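You operate a simulated robot arm through the tools that you are given. There is no shell and no other tool.

You are at the controls of a simulated robot arm. One attempt, no reset.

TASK
Put things in order on the blue table. At the end: the red cup brush stands where the black pinion stood; the green jar stands where the red cup brush stood; the yellow box (marked "REGULATOR") from the blue table stands on top of the grey front housing; the black pinion from the blue table stands where the yellow box stood; whatever was shut is shut again. Leave all else as you found it, and nothing knocked over.

The check looks at the end state, three seconds after you hand in, the way a careful person would. Anything else that was tipped, shoved, dropped, spilled or broken makes it a failure.

THE ROBOT
A 7-joint arm with a two-finger parallel gripper, fixed in place. Base frame: the origin is at the foot of the arm, x ahead of it, y to its left, z up; the work surface is at about z = 0. Units: mm, rad, N and s.
With the tool pointing down near the work surface it reaches from about 220 to 580 mm from the base axis. Its first joint turns from -1.152 to 1.152 rad. Payload 2.5 kg.
The TCP is the grasp point between the finger pads, 23 mm short of the fingertips. In the tool frame z runs along the fingers and y along their closing line. Largest opening 94 mm; finger width 38, thickness 10; the body of the gripper, 54 by 96 mm, starts 39 mm behind the TCP.
Orientation is told as [roll, pitch, yaw] about the base's x, y, z axes, in that order, counted from this pose: with the fingers straight down and closing along the base's y, the tool's x points along the base's -x, its y along +y and its z along -z.

THE INTERFACE
- The arm moves only by the tool send_rows. Its argument "commands" is a list that holds one entry, the list of rows, each a list of 7 numbers: the shift along the tool's x, y, z in mm, then the turn, a rotation vector about the tool's x, y, z in rad, then the opening, from 0 (shut) to 1 (fully open). In form: [[[dx, dy, dz, rx, ry, rz, grip], ...]]. A call has 1 to 20 rows; each row shifts and turns the commanded pose from where the row before left it, along the tool's axes as they then stand. Each row takes 0.2 s and may step no farther than 50 mm and 0.15 rad from the row before; otherwise, or with a gripper value out of range, the whole call is refused. A pose out of reach is approached as far as the arm can. The call stops where the force on the tool passes 40 N (or 10 N more than at its start, if that is more) or the arm is blocked; 0.2 s more then pass. Each finger travels about 108 mm/s and halts on what it meets, pressing with about 41 N; the grip force reading is that of the motor and also rises with nothing between the fingers. The clock runs only during rows and for 0.2 s after the last one: add rows that do not move to give the fingers time. It gives the time, the measured TCP pose, the force on the tool (base axes), the opening and the grip force at its end, in the units of the frame above (readings bear some noise), with the torque about the TCP (base axes, N m) and any sound that the robot's microphone picked up.
- Cameras (640 x 400 px; columns grow to the right, rows downward): "scene" is fixed at [104.2, -405.3, 528.5]; the picture's right is [0.85, -0.52, 0.00], its down [-0.40, -0.65, -0.65] and it looks along [0.34, 0.55, -0.76] (base axes); focal length 263 px, centre (320, 200). "wrist" rides on the gripper at [86, 16, -74] in the tool frame; the picture's right is [-0.18, 0.98, 0.00], its down [-0.58, -0.11, -0.81] and it looks along [-0.79, -0.15, 0.59] (tool axes); focal length 243 px, centre (320, 200).
- snapshot(camera): a new picture of that camera. It takes no simulated time.
- probe_pixels(camera, pixels): for up to 12 pixels [column, row] of the newest picture of that camera ("zoom" is the newest enlarged one), the place [x, y, z] in the base frame of the surface seen there, good to about 2 mm, but the place of the scene camera against the robot may be out by one fixed shift of up to 18 mm in any direction. It takes no simulated time.
- enlarge(camera, box): a new picture of the part [left, top, right, bottom] of that camera's present view, enlarged. It takes no simulated time.
- job_done(): hands the job in; it is judged then, once.

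Open the gripper and draw the arm clear of the work before you hand the job in, unless the task says otherwise.

The tools are called after "Request:" as a command line: name --argument value ..., lists and objects as JSON in quotes. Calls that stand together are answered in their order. send_rows: Moves the arm, as the interface text tells. Its arguments: {"type":"object","properties":{"commands":{"type":"array"}},"required":["commands"]} The other tools are called the same way: snapshot (camera) takes a picture; probe_pixels (camera, pixels) gives the place of the surface under pixels of a picture; enlarge (camera, box) takes an enlarged picture of a part of a camera's view; job_done () hands the job in.

At the start:

```text
time: 0.0
eef_pos: [323.7, 108.6, 226.4]
ee_rot: [0.0, 0.0, 0.001]
ft_force: [-0.4, -0.7, 0.7]
wrist_torque: [-0.01, 0.01, 0.0]
gripper_width: 93.9
grasp_force: 0.0
```

scene: 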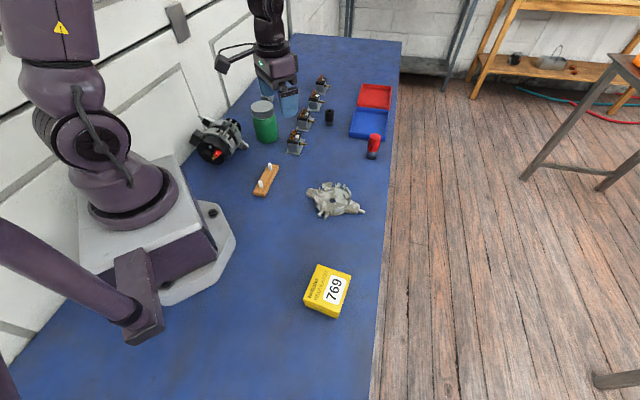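
wrist: 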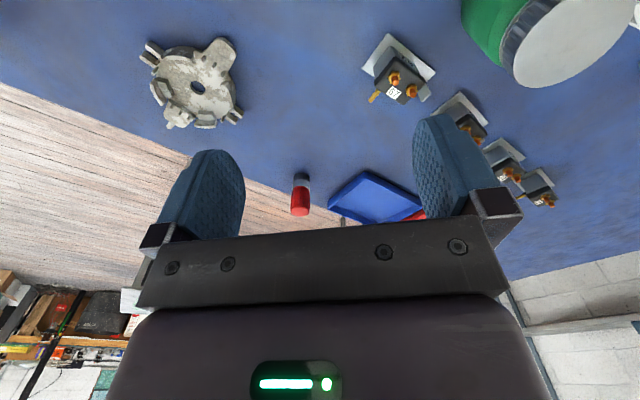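

The scene shows the yellow box near (328,291), the grey housing at (335,199), the red brush at (373,146), the black pinion near (329,117) and the green jar at (264,120). I'll enlarge these regions for detail.

Request:
enlarge --camera "scene" --box '[240, 60, 400, 160]'

Request:
enlarge --camera "scene" --box '[240, 150, 400, 250]'

Request:
enlarge --camera "scene" --box '[260, 240, 400, 330]'

Request:
enlarge --camera "scene" --box '[180, 80, 300, 180]'

```text
4.00 times, centred on (320, 110) of scene
```

zoom: 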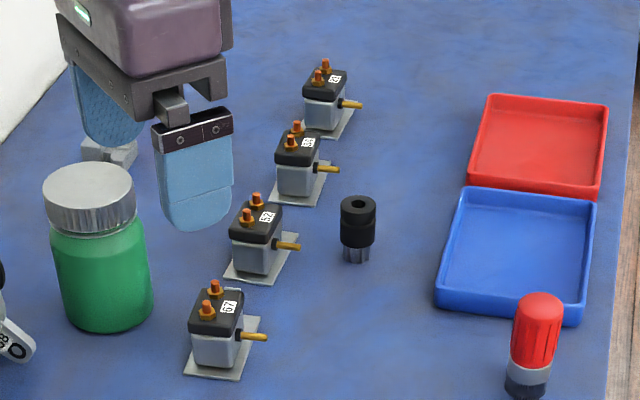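

```text
4.00 times, centred on (320, 200) of scene
```

zoom: 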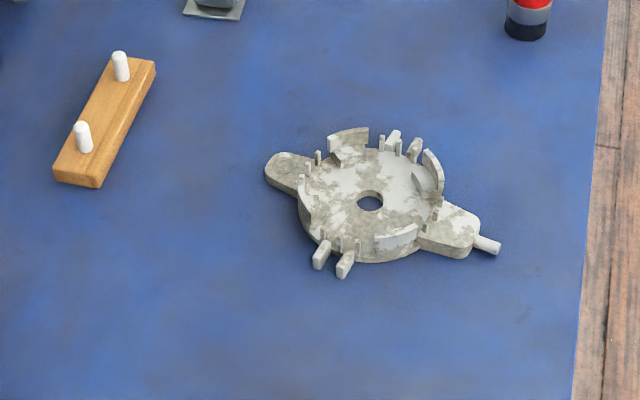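

```text
4.44 times, centred on (330, 285) of scene
```

zoom: 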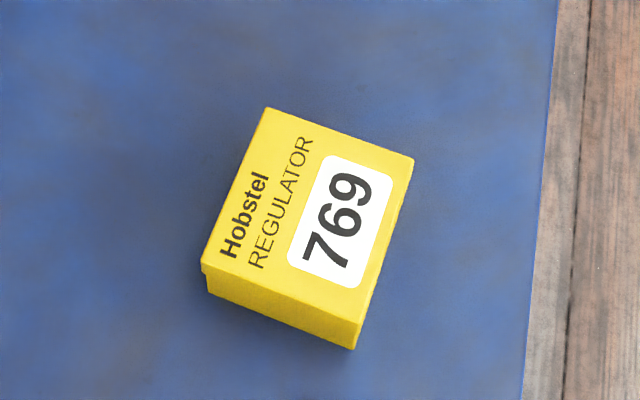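

```text
4.00 times, centred on (240, 130) of scene
```

zoom: 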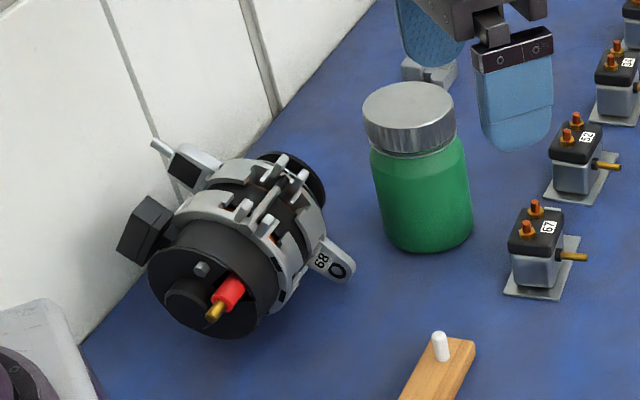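

Objects are clear enough: now I probe the key points in the scene and in the wrist view, to find the scene camera's fixed shift as well.

Request:
probe_pixels --camera "scene" --pixels '[[320, 266], [350, 274], [339, 315], [304, 302], [332, 201], [376, 136], [372, 155], [329, 112], [329, 124], [262, 104], [265, 138], [300, 250]]'

Request:
probe_pixels --camera "wrist" --pixels '[[197, 88], [300, 209], [301, 178], [300, 140], [180, 60], [220, 100], [365, 67], [435, 73], [575, 40], [490, 30], [375, 195], [178, 118]]'

Request:
enlarge --camera "wrist" --box '[120, 20, 280, 140]'

Request:
enlarge --camera "wrist" --box '[260, 120, 440, 230]'

```text
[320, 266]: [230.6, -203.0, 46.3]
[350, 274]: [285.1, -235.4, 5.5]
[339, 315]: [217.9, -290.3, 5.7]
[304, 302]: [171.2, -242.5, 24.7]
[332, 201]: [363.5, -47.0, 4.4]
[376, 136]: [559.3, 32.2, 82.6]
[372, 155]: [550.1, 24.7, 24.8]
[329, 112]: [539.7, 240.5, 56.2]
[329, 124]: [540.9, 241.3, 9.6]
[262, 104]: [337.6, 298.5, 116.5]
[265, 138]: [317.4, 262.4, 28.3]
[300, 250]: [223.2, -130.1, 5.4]
```

```text
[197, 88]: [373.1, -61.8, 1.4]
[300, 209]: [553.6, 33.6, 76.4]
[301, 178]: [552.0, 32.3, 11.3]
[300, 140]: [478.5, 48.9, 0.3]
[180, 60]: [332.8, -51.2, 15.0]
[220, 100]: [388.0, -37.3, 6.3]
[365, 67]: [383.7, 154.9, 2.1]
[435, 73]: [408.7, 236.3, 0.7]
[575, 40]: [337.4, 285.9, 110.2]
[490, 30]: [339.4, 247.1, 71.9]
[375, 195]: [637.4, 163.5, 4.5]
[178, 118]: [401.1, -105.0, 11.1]
```

```text
3.33 times, centred on (200, 80) of wrist
```

zoom: 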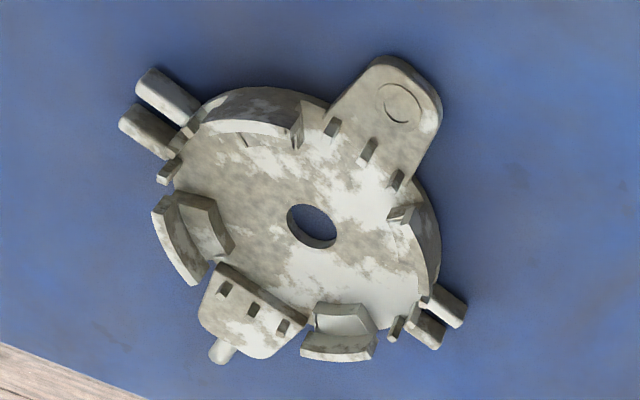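

```text
3.56 times, centred on (350, 175) of wrist
```

zoom: 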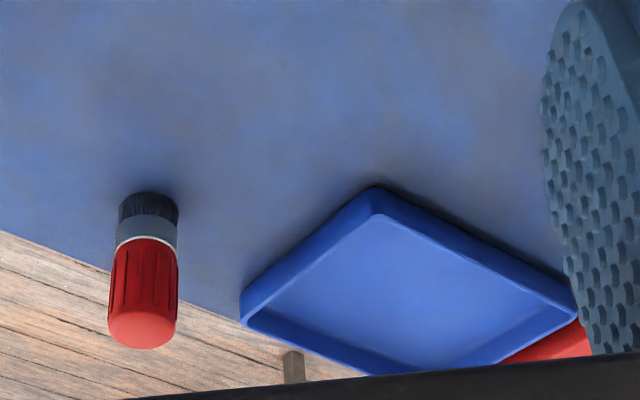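

The scene reads the table about 5 mm high, so it has a shift. I'll enlarge the box again and probe its top corners, and similarly the pinion.

Request:
enlarge --camera "scene" --box '[290, 255, 370, 325]'

Request:
probe_pixels --camera "zoom" --pixels '[[248, 105], [460, 170], [385, 405], [160, 325], [165, 345], [380, 425], [382, 445], [270, 400], [300, 250], [300, 420], [172, 352], [270, 385]]'

```text
5.71 times, centred on (330, 290) of scene
```

zoom: 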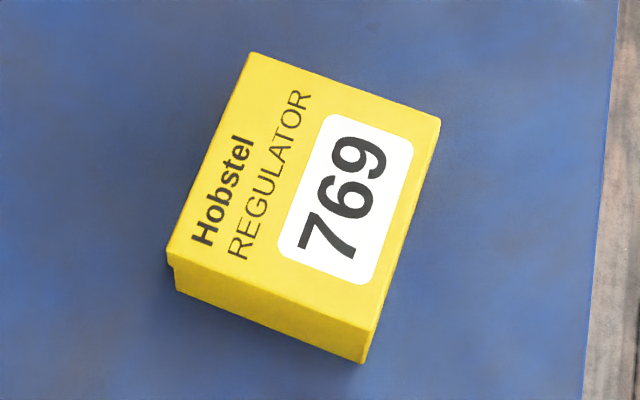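

```text
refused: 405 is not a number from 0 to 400
```

The enlarged box has top corners near (250,55), (438,120), (375,328), (168,252); I probe just inside them and along the lid edge.

Request:
probe_pixels --camera "zoom" --pixels '[[252, 57], [435, 121], [373, 326], [170, 250], [310, 190], [178, 275], [178, 288], [362, 345], [362, 358], [270, 300], [270, 315], [170, 262]]'

Request:
enlarge --camera "scene" --box '[295, 285, 345, 320]'

```text
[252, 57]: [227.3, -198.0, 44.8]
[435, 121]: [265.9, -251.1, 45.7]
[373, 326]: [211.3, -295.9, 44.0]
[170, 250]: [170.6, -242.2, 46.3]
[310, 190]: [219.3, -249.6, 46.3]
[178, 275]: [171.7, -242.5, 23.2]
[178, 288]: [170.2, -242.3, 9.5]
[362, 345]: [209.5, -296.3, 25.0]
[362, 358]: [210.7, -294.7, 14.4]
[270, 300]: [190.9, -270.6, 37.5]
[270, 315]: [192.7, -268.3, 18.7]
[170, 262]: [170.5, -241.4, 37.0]
```

```text
11.43 times, centred on (320, 302) of scene
```

zoom: 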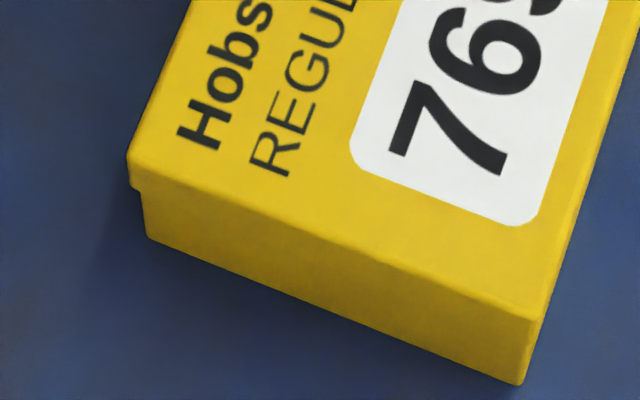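

The box top is near scene (219,-247,46), about 66 x 72 mm and 40 mm high, with a lid lip at the left corner. I'll move at present height toward it and turn the wrist to look at it closely.

Request:
send_rows --commands '[[[23.4, -39.1, 0, 0, 0, 0, 1], [23.4, -39.1, 0, 0, 0, 0, 1], [23.4, -39.1, 0, 0, 0, 0, 1], [23.4, -39.1, 0, 0, 0, 0, 1], [23.4, -39.1, 0, 0, 0, 0, 1], [23.4, -39.1, 0, 0, 0, 0, 1], [23.4, -39.1, 0, 0, 0, 0, 1], [0, 0, 0, 0, 0, 0.14, 1], [0, 0, 0, 0, 0, 0.14, 1], [0, 0, 0, 0, 0, 0.14, 1], [0, 0, 0, 0, 0, 0.14, 1], [0, 0, 0, 0, 0, 0.14, 1], [0, 0, 0, 0, 0, 0.14, 1], [0, 0, 0, 0, 0, 0, 1], [0, 0, 0, 0, 0, 0, 1]]]'

Request:
snapshot --camera "wrist"

Request:
snapshot --camera "scene"

```text
time: 3.2
eef_pos: [158.9, -165.9, 225.1]
ee_rot: [-0.001, 0.001, -0.841]
ft_force: [0.3, -0.6, -0.1]
wrist_torque: [-0.01, -0.01, -0.01]
gripper_width: 94.2
grasp_force: 0.2
```

```text
taken
```

wrist: 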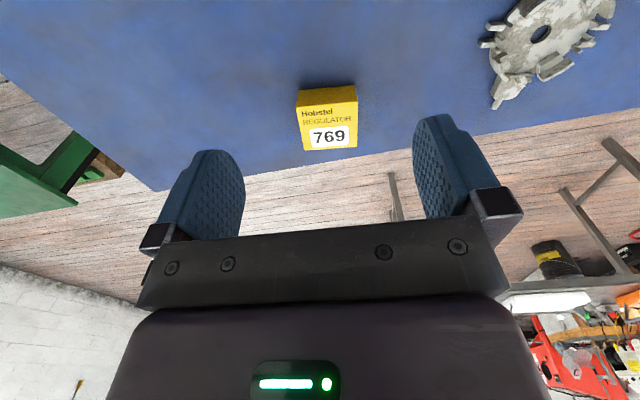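

```text
taken
```

scene: 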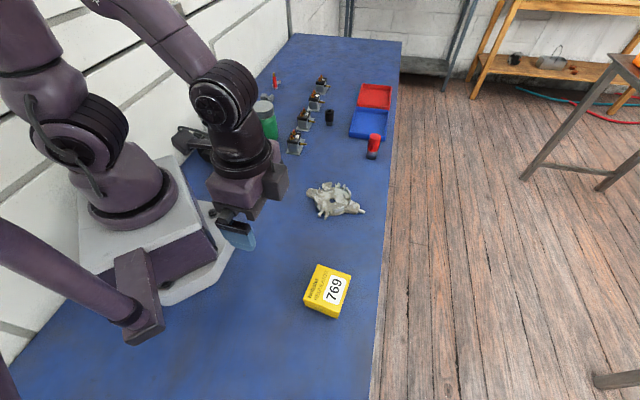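

The wrist now sees the box around (328,117) and the housing at (545,40). I enlarge both and a part of the scene with a red item at (276,82).

Request:
enlarge --camera "wrist" --box '[270, 70, 390, 160]'

Request:
probe_pixels --camera "zoom" --pixels '[[140, 130], [455, 90], [175, 380], [460, 370], [300, 170], [145, 95], [300, 65], [450, 70], [310, 95], [310, 108], [100, 40], [300, 20]]'

Request:
enlarge --camera "scene" --box '[230, 60, 350, 140]'

```text
4.44 times, centred on (330, 115) of wrist
```

zoom: 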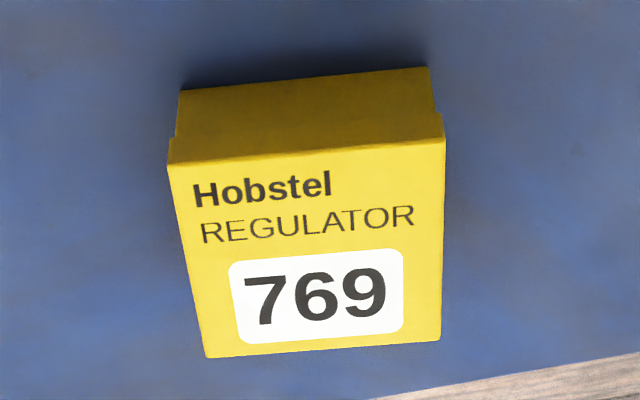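

```text
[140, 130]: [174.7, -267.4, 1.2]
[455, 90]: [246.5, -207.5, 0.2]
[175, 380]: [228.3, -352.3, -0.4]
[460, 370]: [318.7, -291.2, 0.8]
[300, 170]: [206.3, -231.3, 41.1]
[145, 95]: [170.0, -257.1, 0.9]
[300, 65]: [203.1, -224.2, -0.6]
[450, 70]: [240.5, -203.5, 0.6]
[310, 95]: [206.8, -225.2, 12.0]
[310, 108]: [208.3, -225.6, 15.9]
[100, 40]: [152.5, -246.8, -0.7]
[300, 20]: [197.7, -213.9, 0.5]
```

```text
5.00 times, centred on (290, 100) of scene
```

zoom: 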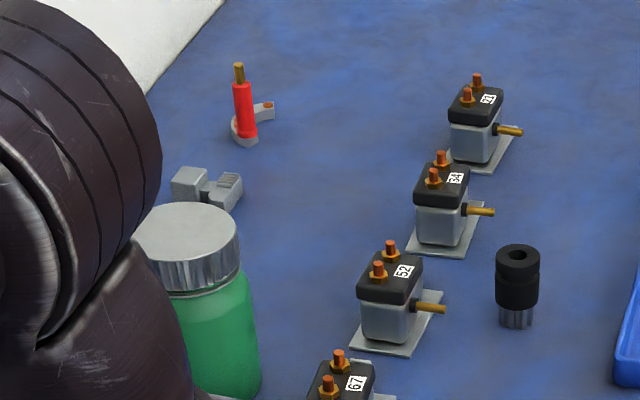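

I re-enlarge the box from the wrist to probe the lid corners and side lip accurately in the robot frame.

Request:
enlarge --camera "wrist" --box '[295, 75, 365, 155]'

Request:
probe_pixels --camera "wrist" --pixels '[[296.5, 106.5], [356.5, 102.5], [356, 145.5], [305, 149.5], [327, 125], [299, 91], [354, 86.5], [300, 97], [300, 102], [320, 104], [330, 150], [356, 120]]'

Request:
enlarge --camera "wrist" --box '[460, 0, 640, 115]'

```text
5.00 times, centred on (330, 115) of wrist
```

zoom: 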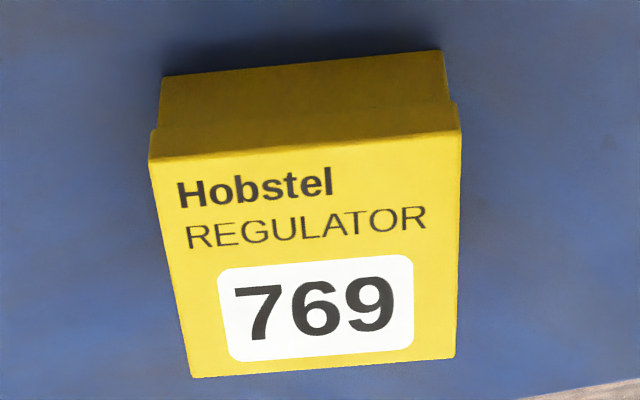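

```text
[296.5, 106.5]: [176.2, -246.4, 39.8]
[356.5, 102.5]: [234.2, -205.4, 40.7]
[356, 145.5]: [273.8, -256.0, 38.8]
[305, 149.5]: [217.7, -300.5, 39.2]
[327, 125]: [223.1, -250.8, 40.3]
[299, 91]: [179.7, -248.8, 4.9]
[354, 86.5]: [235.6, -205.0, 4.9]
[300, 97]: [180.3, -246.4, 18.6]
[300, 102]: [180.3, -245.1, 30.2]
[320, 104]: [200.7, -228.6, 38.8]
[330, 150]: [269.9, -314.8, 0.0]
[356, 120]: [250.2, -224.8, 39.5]
```

```text
3.48 times, centred on (550, 58) of wrist
```

zoom: 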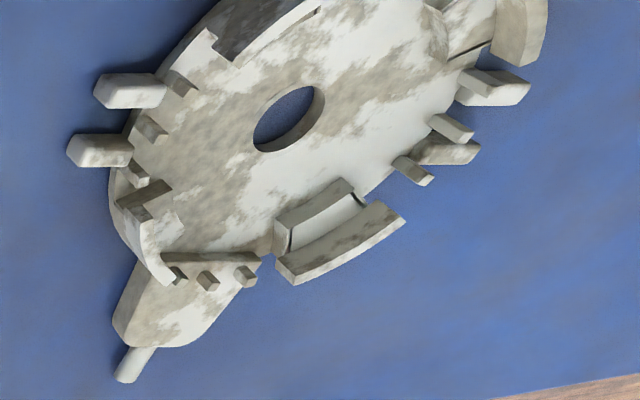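

The true box centre is about (225.5,-252,top 40), long side at 37°, and the scene shift is about (-6.7,+5.2,+5.5). Next I fly over toward the housing to measure where its supports are.

Request:
send_rows --commands '[[[0, 0, 0, 0, 0, -0.14, 1], [0, 0, 0, 0, 0, -0.14, 1], [0, 0, 0, 0, 0, -0.14, 1], [0, 0, 0, 0, 0, -0.14, 1], [0, 0, 0, 0, 0, -0.14, 1], [0, 0, 0, 0, 0, -0.14, 1], [-32.5, 31.8, 14, 0, 0, 0, 1], [-32.5, 31.8, 14, 0, 0, 0, 1], [-32.5, 31.8, 14, 0, 0, 0, 1], [-32.5, 31.8, 14, 0, 0, 0, 1], [0, 0, 0, 0, 0, 0, 1], [0, 0, 0, 0, 0, 0, 1]]]'

Request:
snapshot --camera "wrist"

```text
time: 5.8
eef_pos: [289.1, -39.1, 170.1]
ee_rot: [0.001, 0.0, 0.0]
ft_force: [0.0, 0.2, 0.1]
wrist_torque: [-0.02, 0.02, 0.04]
gripper_width: 94.2
grasp_force: 0.1
```

```text
taken
```

wrist: 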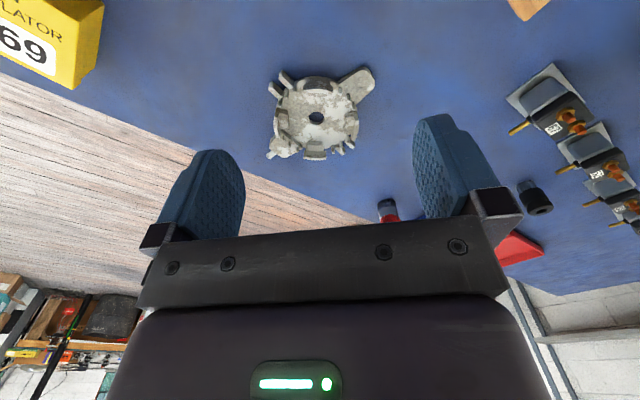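

The housing is now at (318,117) in the wrist view; I enlarge it so its raised segments can be probed.

Request:
enlarge --camera "wrist" --box '[256, 60, 384, 170]'

```text
3.64 times, centred on (320, 115) of wrist
```

zoom: 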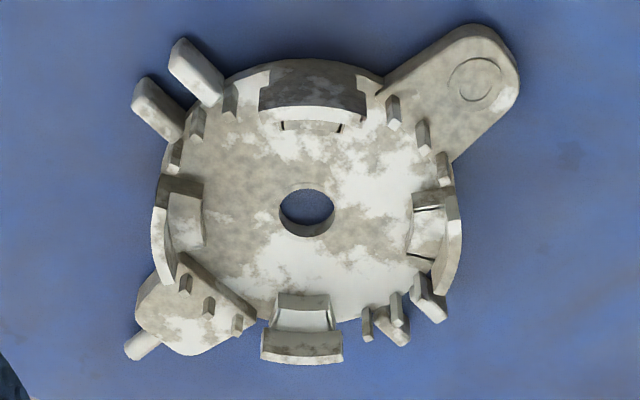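

Four raised wall segments appear at (313,90), (183,225), (437,225) and (302,330). I probe their tops and the disc surface.

Request:
probe_pixels --camera "zoom" --pixels '[[315, 85], [315, 105], [315, 120], [310, 128], [302, 340], [302, 355], [302, 310], [160, 240], [190, 210], [455, 235], [430, 220], [350, 250]]'

Request:
probe_pixels --camera "zoom" --pixels '[[270, 110], [360, 110], [265, 345], [340, 345], [155, 205], [165, 270], [450, 205], [445, 270], [307, 208], [420, 135], [188, 60], [150, 310]]'

```text
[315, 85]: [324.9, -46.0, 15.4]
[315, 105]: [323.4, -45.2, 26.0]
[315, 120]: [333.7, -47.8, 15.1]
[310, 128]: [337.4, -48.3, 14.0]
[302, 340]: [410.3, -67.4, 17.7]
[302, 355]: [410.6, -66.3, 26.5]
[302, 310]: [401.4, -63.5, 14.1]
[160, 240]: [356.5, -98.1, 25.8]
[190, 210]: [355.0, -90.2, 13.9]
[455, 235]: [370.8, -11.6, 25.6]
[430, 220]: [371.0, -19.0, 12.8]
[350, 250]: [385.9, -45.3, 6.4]
```

```text
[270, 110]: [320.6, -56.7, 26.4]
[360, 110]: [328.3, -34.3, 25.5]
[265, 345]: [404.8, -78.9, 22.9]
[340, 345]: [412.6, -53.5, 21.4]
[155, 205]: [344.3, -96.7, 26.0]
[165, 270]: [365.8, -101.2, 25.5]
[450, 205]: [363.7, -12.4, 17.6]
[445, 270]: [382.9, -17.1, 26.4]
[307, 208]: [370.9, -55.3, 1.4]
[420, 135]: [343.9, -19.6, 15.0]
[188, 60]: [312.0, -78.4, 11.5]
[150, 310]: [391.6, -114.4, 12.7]
```

All four walls top out near z=26 on a ring of radius about 45 around (365,-56). I zoom in tighter to find each wall's inner and outer top edges and the inner step height.

Request:
enlarge --camera "wrist" --box '[264, 100, 314, 135]'

Request:
enlarge --camera "wrist" --box '[295, 70, 345, 105]'

Request:
enlarge --camera "wrist" --box '[325, 100, 375, 135]'

Request:
enlarge --camera "wrist" --box '[290, 130, 340, 165]'

```text
11.43 times, centred on (289, 118) of wrist
```

zoom: 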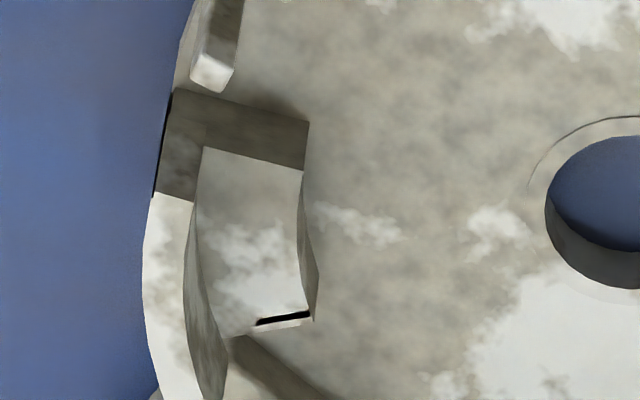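

```text
11.43 times, centred on (320, 88) of wrist
```

zoom: 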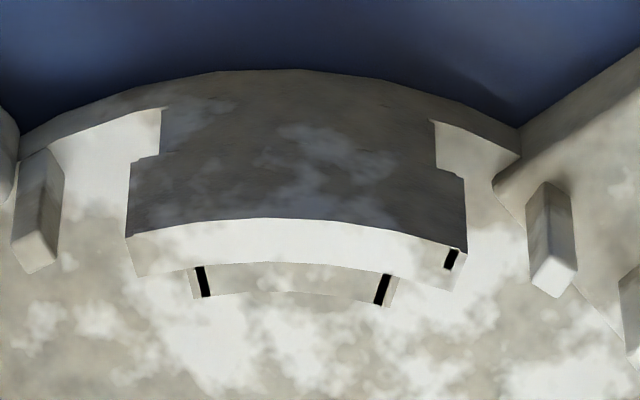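

```text
11.43 times, centred on (350, 118) of wrist
```

zoom: 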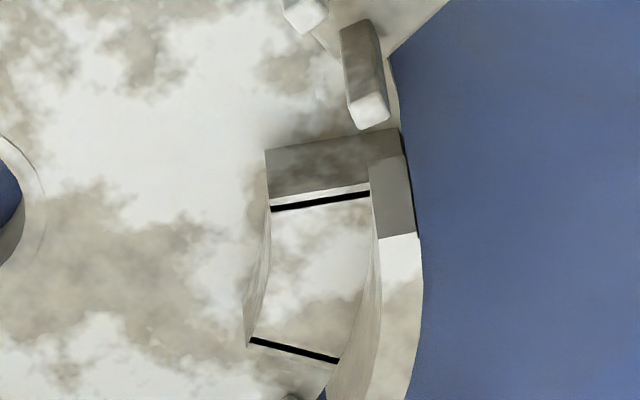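

```text
11.43 times, centred on (315, 148) of wrist
```

zoom: 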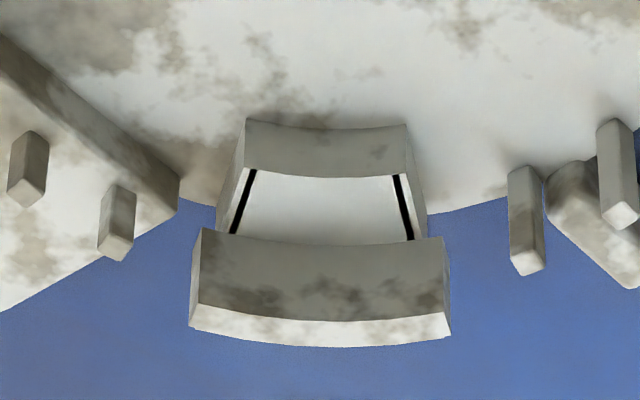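

In the last zoom (south wall) the bench top is around (325,205), wall top around (320,333). I probe those radii.

Request:
probe_pixels --camera "zoom" --pixels '[[325, 172], [325, 182], [325, 205], [325, 235], [320, 312], [320, 325], [320, 333], [320, 342], [205, 320], [440, 325], [400, 185], [255, 182]]'

Request:
enlarge --camera "wrist" --box '[325, 100, 375, 135]'

Request:
probe_pixels --camera "zoom" --pixels '[[270, 165], [275, 230], [320, 260], [360, 280], [385, 245], [385, 280], [400, 300], [418, 300], [250, 310], [262, 300], [372, 95], [340, 340]]'

Request:
enlarge --camera "wrist" --box '[264, 100, 314, 135]'

Request:
probe_pixels --camera "zoom" --pixels '[[150, 260], [165, 260], [180, 260], [195, 260], [210, 260], [250, 260], [295, 260], [310, 260], [210, 75], [240, 120], [155, 220], [180, 350]]'

Request:
enlarge --camera "wrist" --box '[295, 70, 345, 105]'

Request:
probe_pixels --camera "zoom" --pixels '[[300, 215], [300, 225], [300, 240], [300, 252], [300, 270], [300, 285], [150, 240], [440, 250], [35, 250], [555, 275], [100, 130], [450, 140]]'

```text
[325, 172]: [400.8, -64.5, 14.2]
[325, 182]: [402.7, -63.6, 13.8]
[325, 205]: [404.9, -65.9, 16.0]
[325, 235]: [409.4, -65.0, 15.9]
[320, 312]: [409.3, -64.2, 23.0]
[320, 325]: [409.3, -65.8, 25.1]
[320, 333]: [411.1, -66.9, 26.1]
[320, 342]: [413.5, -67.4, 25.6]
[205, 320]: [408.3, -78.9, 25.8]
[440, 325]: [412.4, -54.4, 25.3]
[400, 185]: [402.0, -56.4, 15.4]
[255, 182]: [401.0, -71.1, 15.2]
```

```text
11.43 times, centred on (350, 118) of wrist
```

zoom: 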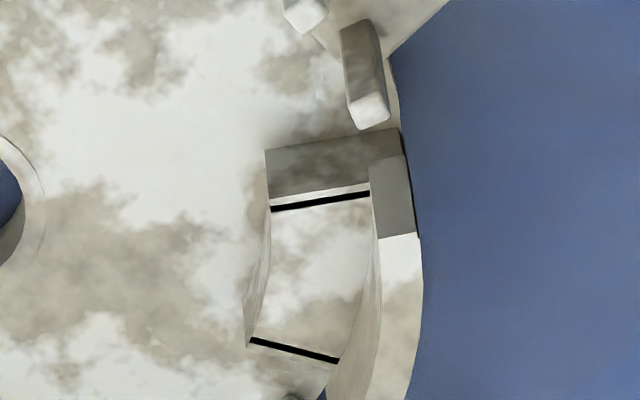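

```text
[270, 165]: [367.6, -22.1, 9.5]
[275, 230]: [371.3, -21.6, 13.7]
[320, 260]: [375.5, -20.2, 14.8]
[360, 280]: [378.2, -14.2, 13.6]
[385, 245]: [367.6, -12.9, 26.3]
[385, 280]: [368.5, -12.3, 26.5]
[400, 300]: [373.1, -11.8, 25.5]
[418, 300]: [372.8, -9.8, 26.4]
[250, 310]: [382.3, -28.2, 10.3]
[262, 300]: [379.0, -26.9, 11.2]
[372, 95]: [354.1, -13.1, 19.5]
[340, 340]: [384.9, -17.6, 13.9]
```

```text
11.43 times, centred on (289, 118) of wrist
```

zoom: 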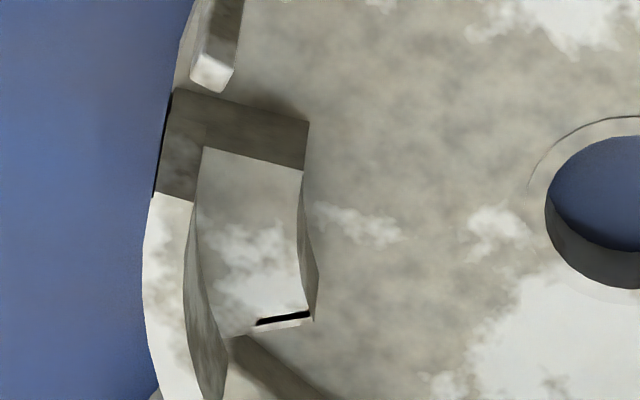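

```text
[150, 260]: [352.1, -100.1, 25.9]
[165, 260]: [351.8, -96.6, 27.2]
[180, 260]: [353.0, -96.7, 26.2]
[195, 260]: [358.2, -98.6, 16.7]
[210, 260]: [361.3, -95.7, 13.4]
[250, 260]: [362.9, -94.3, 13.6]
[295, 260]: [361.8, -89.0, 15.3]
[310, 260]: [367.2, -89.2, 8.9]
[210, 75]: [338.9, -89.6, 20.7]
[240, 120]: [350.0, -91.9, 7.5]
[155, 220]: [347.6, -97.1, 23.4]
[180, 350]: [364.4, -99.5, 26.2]
```

```text
11.43 times, centred on (320, 88) of wrist
```

zoom: 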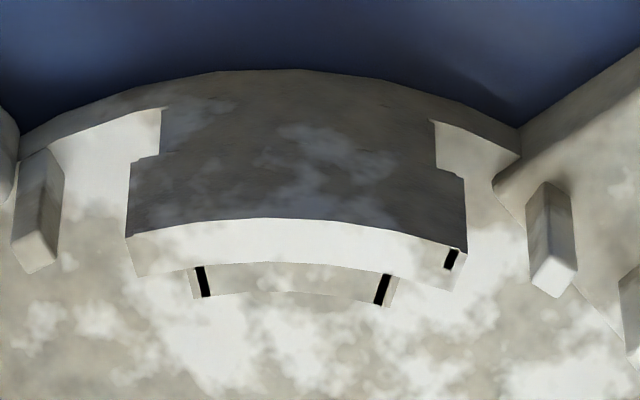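

```text
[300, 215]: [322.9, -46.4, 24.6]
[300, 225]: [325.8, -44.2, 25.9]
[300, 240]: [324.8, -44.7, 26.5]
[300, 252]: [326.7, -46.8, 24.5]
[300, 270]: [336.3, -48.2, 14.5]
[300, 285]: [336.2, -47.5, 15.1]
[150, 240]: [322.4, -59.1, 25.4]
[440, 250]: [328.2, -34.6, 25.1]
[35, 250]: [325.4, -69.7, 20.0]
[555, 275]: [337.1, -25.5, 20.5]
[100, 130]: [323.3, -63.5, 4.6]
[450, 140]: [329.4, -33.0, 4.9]
```

The walls are a ring of radius 42–47 mm about (368,-56), tops at z=26, centred at angles -13°/77°; the box's diagonal corners will sit on them if its long axis is at 32°. Now I move above the box with the grip axis along its long side.

Request:
send_rows --commands '[[[12.7, -42.6, 0, 0, 0, 0, 1], [12.7, -42.6, 0, 0, 0, 0, 1], [12.7, -42.6, 0, 0, 0, 0, 1], [12.7, -42.6, 0, 0, 0, 0, 1], [12.7, -42.6, 0, 0, 0, 0, 1], [0, 0, 0, 0, 0, 0.1311, 1], [0, 0, 0, 0, 0, 0.1311, 1], [0, 0, 0, 0, 0, 0.1311, 1], [0, 0, 0, 0, 0, 0.1311, 1], [0, 0, 0, 0, 0, 0.1311, 1], [0, 0, 0, 0, 0, 0.1311, 1], [0, 0, 0, 0, 0, 0.1311, 1], [0, 0, 30, 0, 0, 0, 1], [0, 0, 30, 0, 0, 0, 1], [0, 0, 0, 0, 0, 0, 1]]]'

Request:
snapshot --camera "wrist"

Request:
enlarge --camera "scene" --box '[250, 210, 410, 320]'

```text
time: 9.0
eef_pos: [224.3, -251.1, 109.7]
ee_rot: [-0.001, 0.0, -0.917]
ft_force: [0.4, -0.1, 0.1]
wrist_torque: [-0.02, -0.01, 0.0]
gripper_width: 93.9
grasp_force: 0.1
```

```text
taken
```

wrist: 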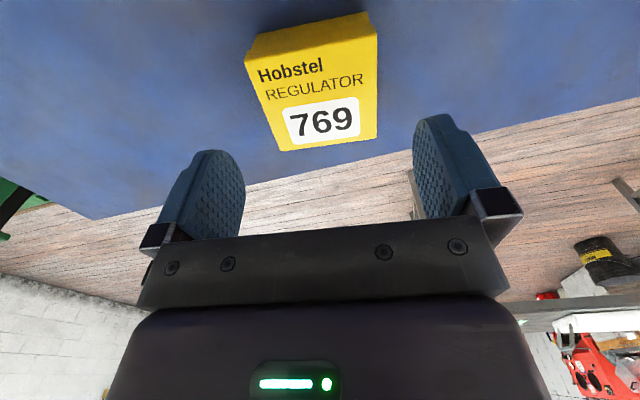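

```text
3.64 times, centred on (330, 265) of scene
```

zoom: 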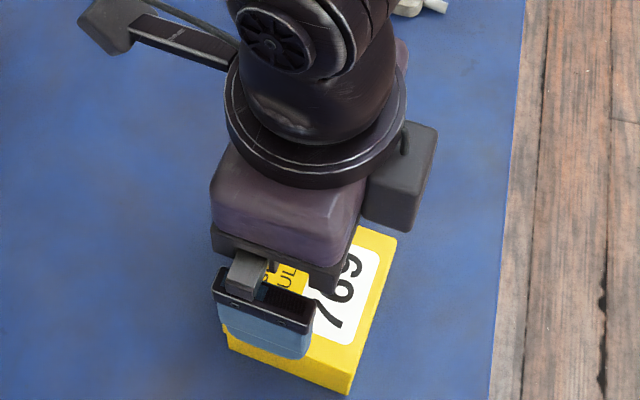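

The box top spans (245,62)-(377,33)-(377,138)-(283,151) in the wrist view; I probe these closer corners to refine centre, lid edge and angle.

Request:
enlarge --camera "wrist" --box '[230, 5, 394, 160]'

Request:
probe_pixels --camera "wrist" --pixels '[[246.5, 63.5], [376, 34], [376, 136.5], [284, 149.5], [312, 48], [330, 143], [265, 106], [376, 90], [256, 37], [366, 14], [320, 90], [310, 35]]'

```text
2.58 times, centred on (312, 82) of wrist
```

zoom: 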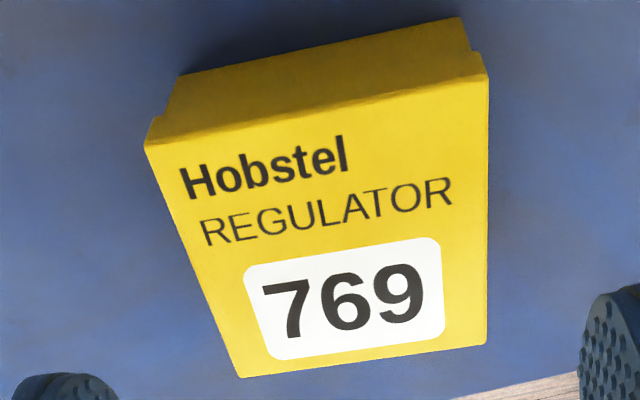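

```text
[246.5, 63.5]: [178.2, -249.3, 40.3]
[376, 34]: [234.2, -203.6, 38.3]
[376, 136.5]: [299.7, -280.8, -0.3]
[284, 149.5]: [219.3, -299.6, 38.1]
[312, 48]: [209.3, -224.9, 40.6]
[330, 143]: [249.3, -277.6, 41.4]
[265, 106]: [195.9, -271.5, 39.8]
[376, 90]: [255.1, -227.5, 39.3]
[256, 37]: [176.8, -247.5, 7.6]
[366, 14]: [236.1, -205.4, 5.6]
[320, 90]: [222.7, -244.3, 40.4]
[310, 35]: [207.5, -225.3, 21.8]
```

Refined box centre is (226,-252) at 38.3°, so I nudge 2 mm, descend to TCP z≈28, and close on it.

Request:
send_rows --commands '[[[-1.8, 0.8, 30, 0, 0, -0.016, 1], [0, 0, 30, 0, 0, 0, 1], [0, 0, 21, 0, 0, 0, 1], [0, 0, 0, 0, 0, 0, 1], [0, 0, 0, 0, 0, 0, 0.7], [0, 0, 0, 0, 0, 0, 0.7], [0, 0, 0, 0, 0, 0, 0.7], [0, 0, 0, 0, 0, 0, 0.7]]]'

Request:
snapshot --camera "wrist"

Request:
enlarge --camera "scene" --box '[270, 240, 390, 330]'

```text
time: 10.8
eef_pos: [227.1, -251.7, 28.4]
ee_rot: [0.0, 0.001, -0.9]
ft_force: [0.5, -0.1, -0.1]
wrist_torque: [0.0, 0.0, -0.01]
gripper_width: 74.1
grasp_force: 41.2
```

```text
taken
```

wrist: 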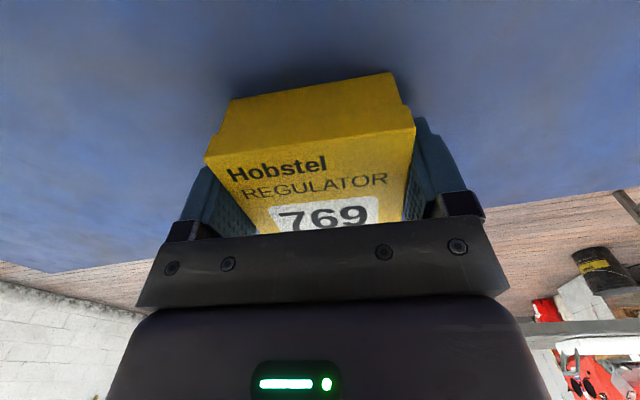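

```text
4.44 times, centred on (330, 285) of scene
```

zoom: 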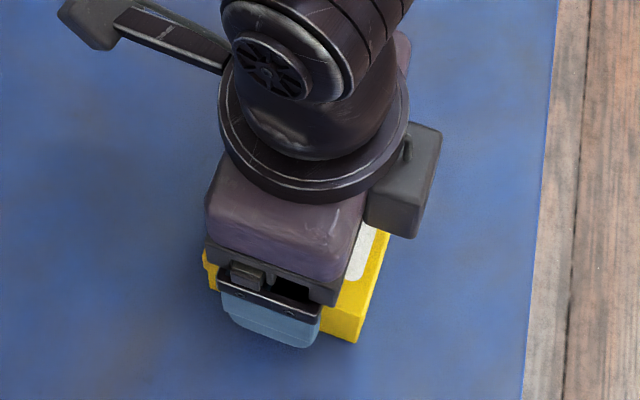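

The fingers hold at 74 mm with 41 N. I lift only 8 mm to see if the bottom part comes along with the lid.

Request:
send_rows --commands '[[[0, 0, -4, 0, 0, 0, 0.7], [0, 0, -4, 0, 0, 0, 0.7], [0, 0, 0, 0, 0, 0, 0.7], [0, 0, 0, 0, 0, 0, 0.7]]]'

Request:
snapshot --camera "wrist"

Request:
enlarge --camera "wrist" --box '[180, 50, 460, 240]'

Request:
enlarge --camera "scene" --box '[290, 270, 370, 325]'

```text
time: 11.8
eef_pos: [227.2, -252.3, 37.1]
ee_rot: [-0.001, -0.001, -0.899]
ft_force: [1.4, 0.4, -1.2]
wrist_torque: [0.02, 0.0, 0.03]
gripper_width: 74.4
grasp_force: 41.4
```

```text
taken
```

wrist: 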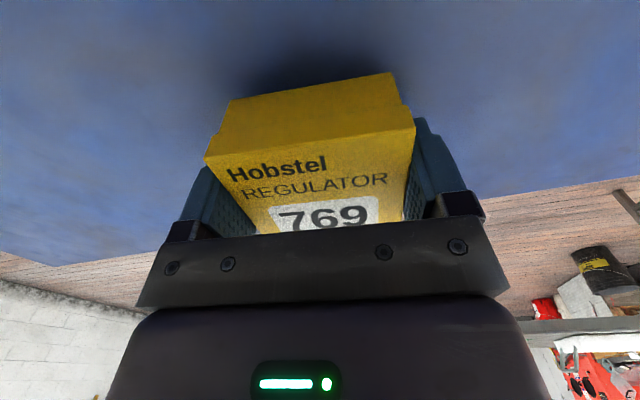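

```text
2.11 times, centred on (320, 145) of wrist
```

zoom: 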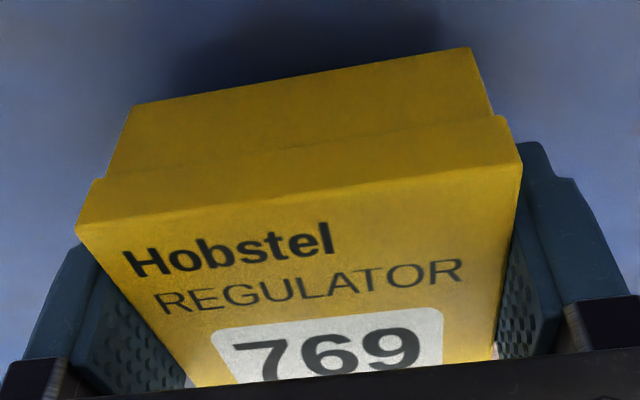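

```text
7.27 times, centred on (330, 298) of scene
```

zoom: 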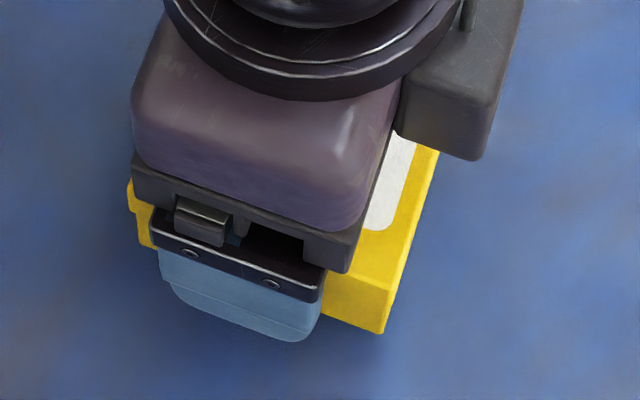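

The whole box came up together (base still joined, about 1.2 N). I probe the held box's near edges in the wrist view to know its centre relative to the TCP.

Request:
probe_pixels --camera "wrist" --pixels '[[206, 154], [414, 127], [310, 143], [232, 102], [388, 75], [310, 88], [222, 136], [405, 106], [310, 120], [215, 152], [300, 160], [380, 205]]'

```text
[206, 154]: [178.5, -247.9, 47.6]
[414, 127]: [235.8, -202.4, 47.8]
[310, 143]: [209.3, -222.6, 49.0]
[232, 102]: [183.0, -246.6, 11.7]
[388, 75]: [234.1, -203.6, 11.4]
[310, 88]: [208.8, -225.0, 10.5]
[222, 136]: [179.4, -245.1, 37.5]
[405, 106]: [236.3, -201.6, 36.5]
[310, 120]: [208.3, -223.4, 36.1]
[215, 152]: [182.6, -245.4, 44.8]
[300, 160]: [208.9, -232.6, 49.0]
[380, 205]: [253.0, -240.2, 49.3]
```

Box sits centred in the grip (near edge 33.7 mm from TCP). I lift to z≈137, carry it over the housing and turn it to 32°.

Request:
send_rows --commands '[[[0, 0, -34, 0, 0, 0, 0.7], [0, 0, -34, 0, 0, 0, 0.7], [0, 0, -32, 0, 0, 0, 0.7], [11, 38.7, 0, 0, 0, 0, 0.7], [11, 38.7, 0, 0, 0, 0, 0.7], [11, 38.7, 0, 0, 0, 0, 0.7], [11, 38.7, 0, 0, 0, 0, 0.7], [11, 38.7, 0, 0, 0, 0, 0.7], [11, 38.7, 0, 0, 0, 0, 0.7], [0, 0, 0, 0, 0, 0.113, 0.7], [0, 0, 0, 0, 0, 0, 0.7], [0, 0, 0, 0, 0, 0, 0.7]]]'

Request:
snapshot --camera "wrist"

Request:
enlarge --camera "scene" --box '[270, 130, 400, 230]'

```text
time: 14.4
eef_pos: [367.9, -55.6, 137.9]
ee_rot: [0.0, 0.003, -1.014]
ft_force: [-0.1, 0.4, -1.4]
wrist_torque: [0.01, 0.03, -0.01]
gripper_width: 74.3
grasp_force: 40.9
```

```text
taken
```

wrist: 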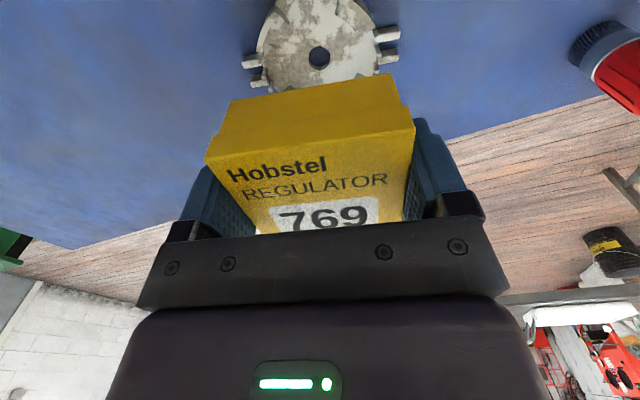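

```text
4.00 times, centred on (335, 180) of scene
```

zoom: 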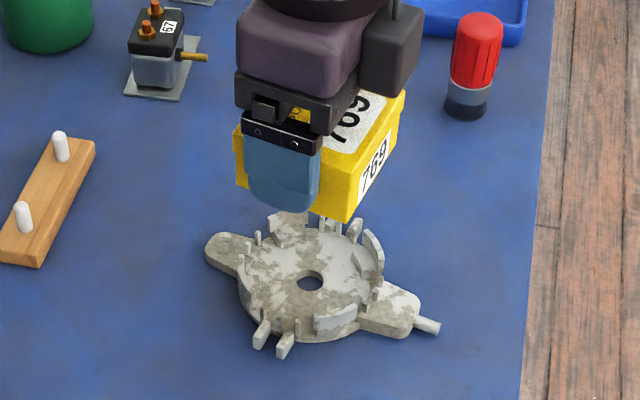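

Positioned at (367.9,-55.6), box held level. I lower to about 8 mm above the walls and check.

Request:
send_rows --commands '[[[0.3, -0.4, 30, 0, 0, 0, 0.7], [0, 0, 30, 0, 0, 0, 0.7], [0, 0, 15, 0, 0, 0, 0.7], [0, 0, 0, 0, 0, 0, 0.7]]]'

Request:
snapshot --camera "wrist"

Request:
enlarge --camera "scene" --box '[280, 150, 390, 230]'

Request:
enlarge --camera "wrist" --box '[180, 0, 460, 180]'

```text
time: 15.4
eef_pos: [367.3, -55.3, 61.6]
ee_rot: [-0.001, -0.002, -1.014]
ft_force: [0.3, 0.6, -2.0]
wrist_torque: [0.03, 0.05, 0.01]
gripper_width: 74.5
grasp_force: 41.1
```

```text
taken
```

wrist: 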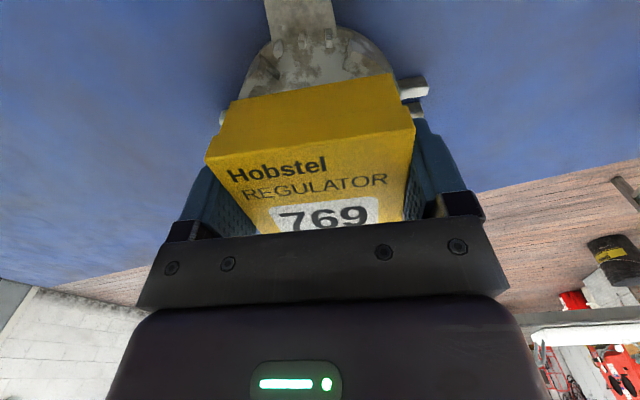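

```text
5.00 times, centred on (335, 190) of scene
```

zoom: 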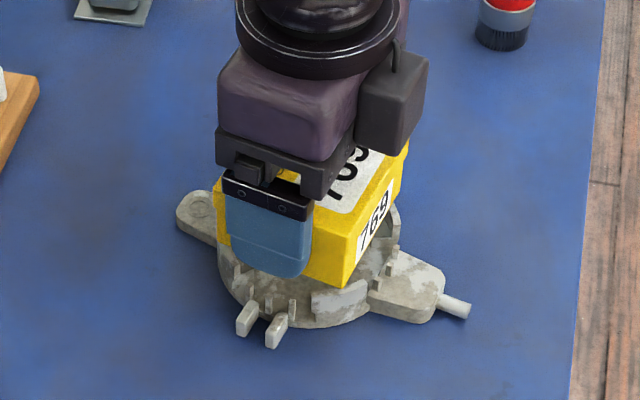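

```text
2.22 times, centred on (320, 90) of wrist
```

zoom: 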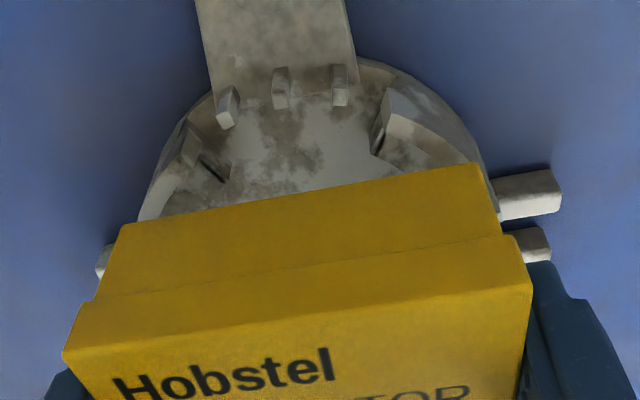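

The base corners line up over the left and right walls. I shift 1 mm to centre, then lower in small steps watching the force.

Request:
send_rows --commands '[[[-1.0, 0.1, 3, 0, 0, 0, 0.7], [0, 0, 2.0, 0, 0, 0, 0.7], [0, 0, 0, 0, 0, 0, 0.7]]]'

Request:
send_rows --commands '[[[0, 0, 1, 0, 0, 0, 0.7], [0, 0, 0, 0, 0, 0, 0.7]]]'

Request:
send_rows --commands '[[[0, 0, 0.7, 0, 0, 0, 0.7], [0, 0, 0, 0, 0, 0, 0.7]]]'

```text
time: 16.2
eef_pos: [367.8, -57.0, 57.0]
ee_rot: [0.002, 0.0, -1.014]
ft_force: [-0.1, -1.0, -1.4]
wrist_torque: [-0.02, 0.01, -0.02]
gripper_width: 74.3
grasp_force: 41.0
```

```text
time: 16.8
eef_pos: [368.5, -57.2, 56.0]
ee_rot: [0.001, 0.0, -1.013]
ft_force: [-0.3, -0.4, -1.2]
wrist_torque: [-0.01, 0.01, 0.01]
gripper_width: 74.5
grasp_force: 40.7
```

```text
time: 17.4
eef_pos: [368.0, -56.0, 56.0]
ee_rot: [0.0, 0.0, -1.014]
ft_force: [0.3, -0.3, -2.3]
wrist_torque: [0.0, 0.04, -0.04]
gripper_width: 74.4
grasp_force: 41.1
```

Still no contact (force about -1.5 N is only the weight). I lower in further 0.7 mm steps.

Request:
send_rows --commands '[[[0, 0, 0.7, 0, 0, 0, 0.7], [0, 0, 0, 0, 0, 0, 0.7]]]'

Request:
send_rows --commands '[[[0, 0, 0.7, 0, 0, 0, 0.7], [0, 0, 0, 0, 0, 0, 0.7]]]'

Request:
enlarge --camera "scene" --box '[300, 165, 380, 225]'

Request:
enlarge --camera "wrist" --box '[200, 20, 430, 160]'

```text
time: 18.0
eef_pos: [368.3, -57.2, 54.2]
ee_rot: [-0.001, 0.0, -1.015]
ft_force: [-0.1, -0.4, -1.3]
wrist_torque: [-0.02, 0.01, -0.04]
gripper_width: 74.3
grasp_force: 40.8
```

```text
time: 18.6
eef_pos: [367.7, -56.5, 54.4]
ee_rot: [0.0, -0.001, -1.013]
ft_force: [0.2, -0.2, -1.1]
wrist_torque: [0.0, 0.0, 0.01]
gripper_width: 74.4
grasp_force: 41.2
```

```text
6.67 times, centred on (340, 195) of scene
```

zoom: 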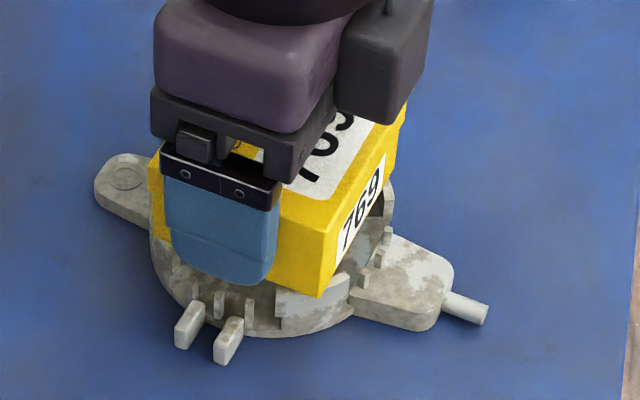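

```text
2.78 times, centred on (315, 90) of wrist
```

zoom: 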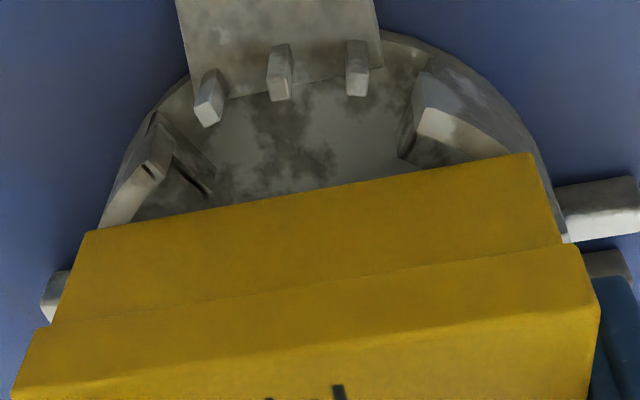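

Near corners are over the walls in both views. I continue lowering in small steps until force rises.

Request:
send_rows --commands '[[[0, 0, 0.7, 0, 0, 0, 0.7], [0, 0, 0, 0, 0, 0, 0.7]]]'

Request:
send_rows --commands '[[[0, 0, 0.7, 0, 0, 0, 0.7], [0, 0, 0, 0, 0, 0, 0.7]]]'

```text
time: 19.2
eef_pos: [369.0, -58.0, 53.3]
ee_rot: [-0.002, -0.001, -1.012]
ft_force: [-3.6, 1.1, 8.9]
wrist_torque: [-0.31, -0.01, -0.1]
gripper_width: 74.3
grasp_force: 41.0
```

```text
time: 19.8
eef_pos: [368.9, -57.3, 53.1]
ee_rot: [0.0, -0.001, -1.014]
ft_force: [-11.3, 3.8, 31.5]
wrist_torque: [-0.53, 0.16, -0.19]
gripper_width: 74.3
grasp_force: 40.6
```

Contact is firm (31 N). I back off 0.9 mm to relieve it, then open the fingers and check before withdrawing.

Request:
send_rows --commands '[[[0, 0, -0.9, 0, 0, 0, 0.7], [0, 0, 0, 0, 0, 0, 0.7]]]'

Request:
send_rows --commands '[[[0, 0, 0, 0, 0, 0, 0.82], [0, 0, 0, 0, 0, 0, 0.9], [0, 0, 0, 0, 0, 0, 1], [0, 0, 0, 0, 0, 0, 1]]]'

Request:
snapshot --camera "wrist"

Request:
enlarge --camera "scene" --box '[300, 165, 380, 225]'

```text
time: 20.4
eef_pos: [367.8, -56.7, 53.9]
ee_rot: [-0.001, -0.002, -1.014]
ft_force: [-6.8, 2.1, 19.0]
wrist_torque: [0.13, 0.09, 0.02]
gripper_width: 74.3
grasp_force: 41.2
```

```text
time: 21.4
eef_pos: [367.6, -57.0, 54.0]
ee_rot: [0.0, -0.001, -1.015]
ft_force: [-0.2, -0.2, 0.3]
wrist_torque: [0.05, 0.05, -0.02]
gripper_width: 93.9
grasp_force: 0.0
```

```text
taken
```

wrist: 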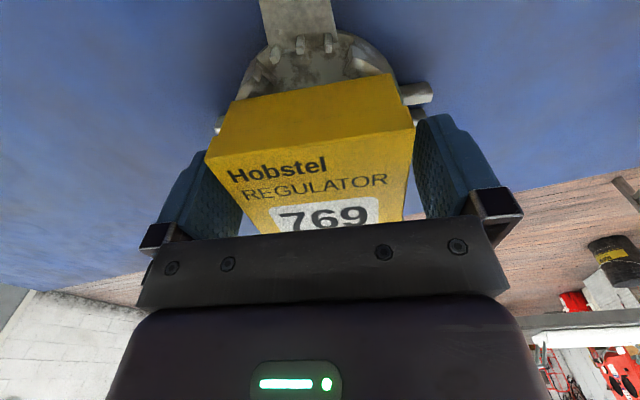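

```text
6.67 times, centred on (340, 195) of scene
```

zoom: 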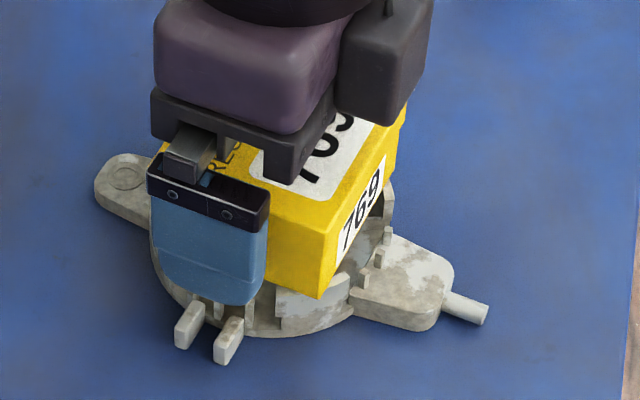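

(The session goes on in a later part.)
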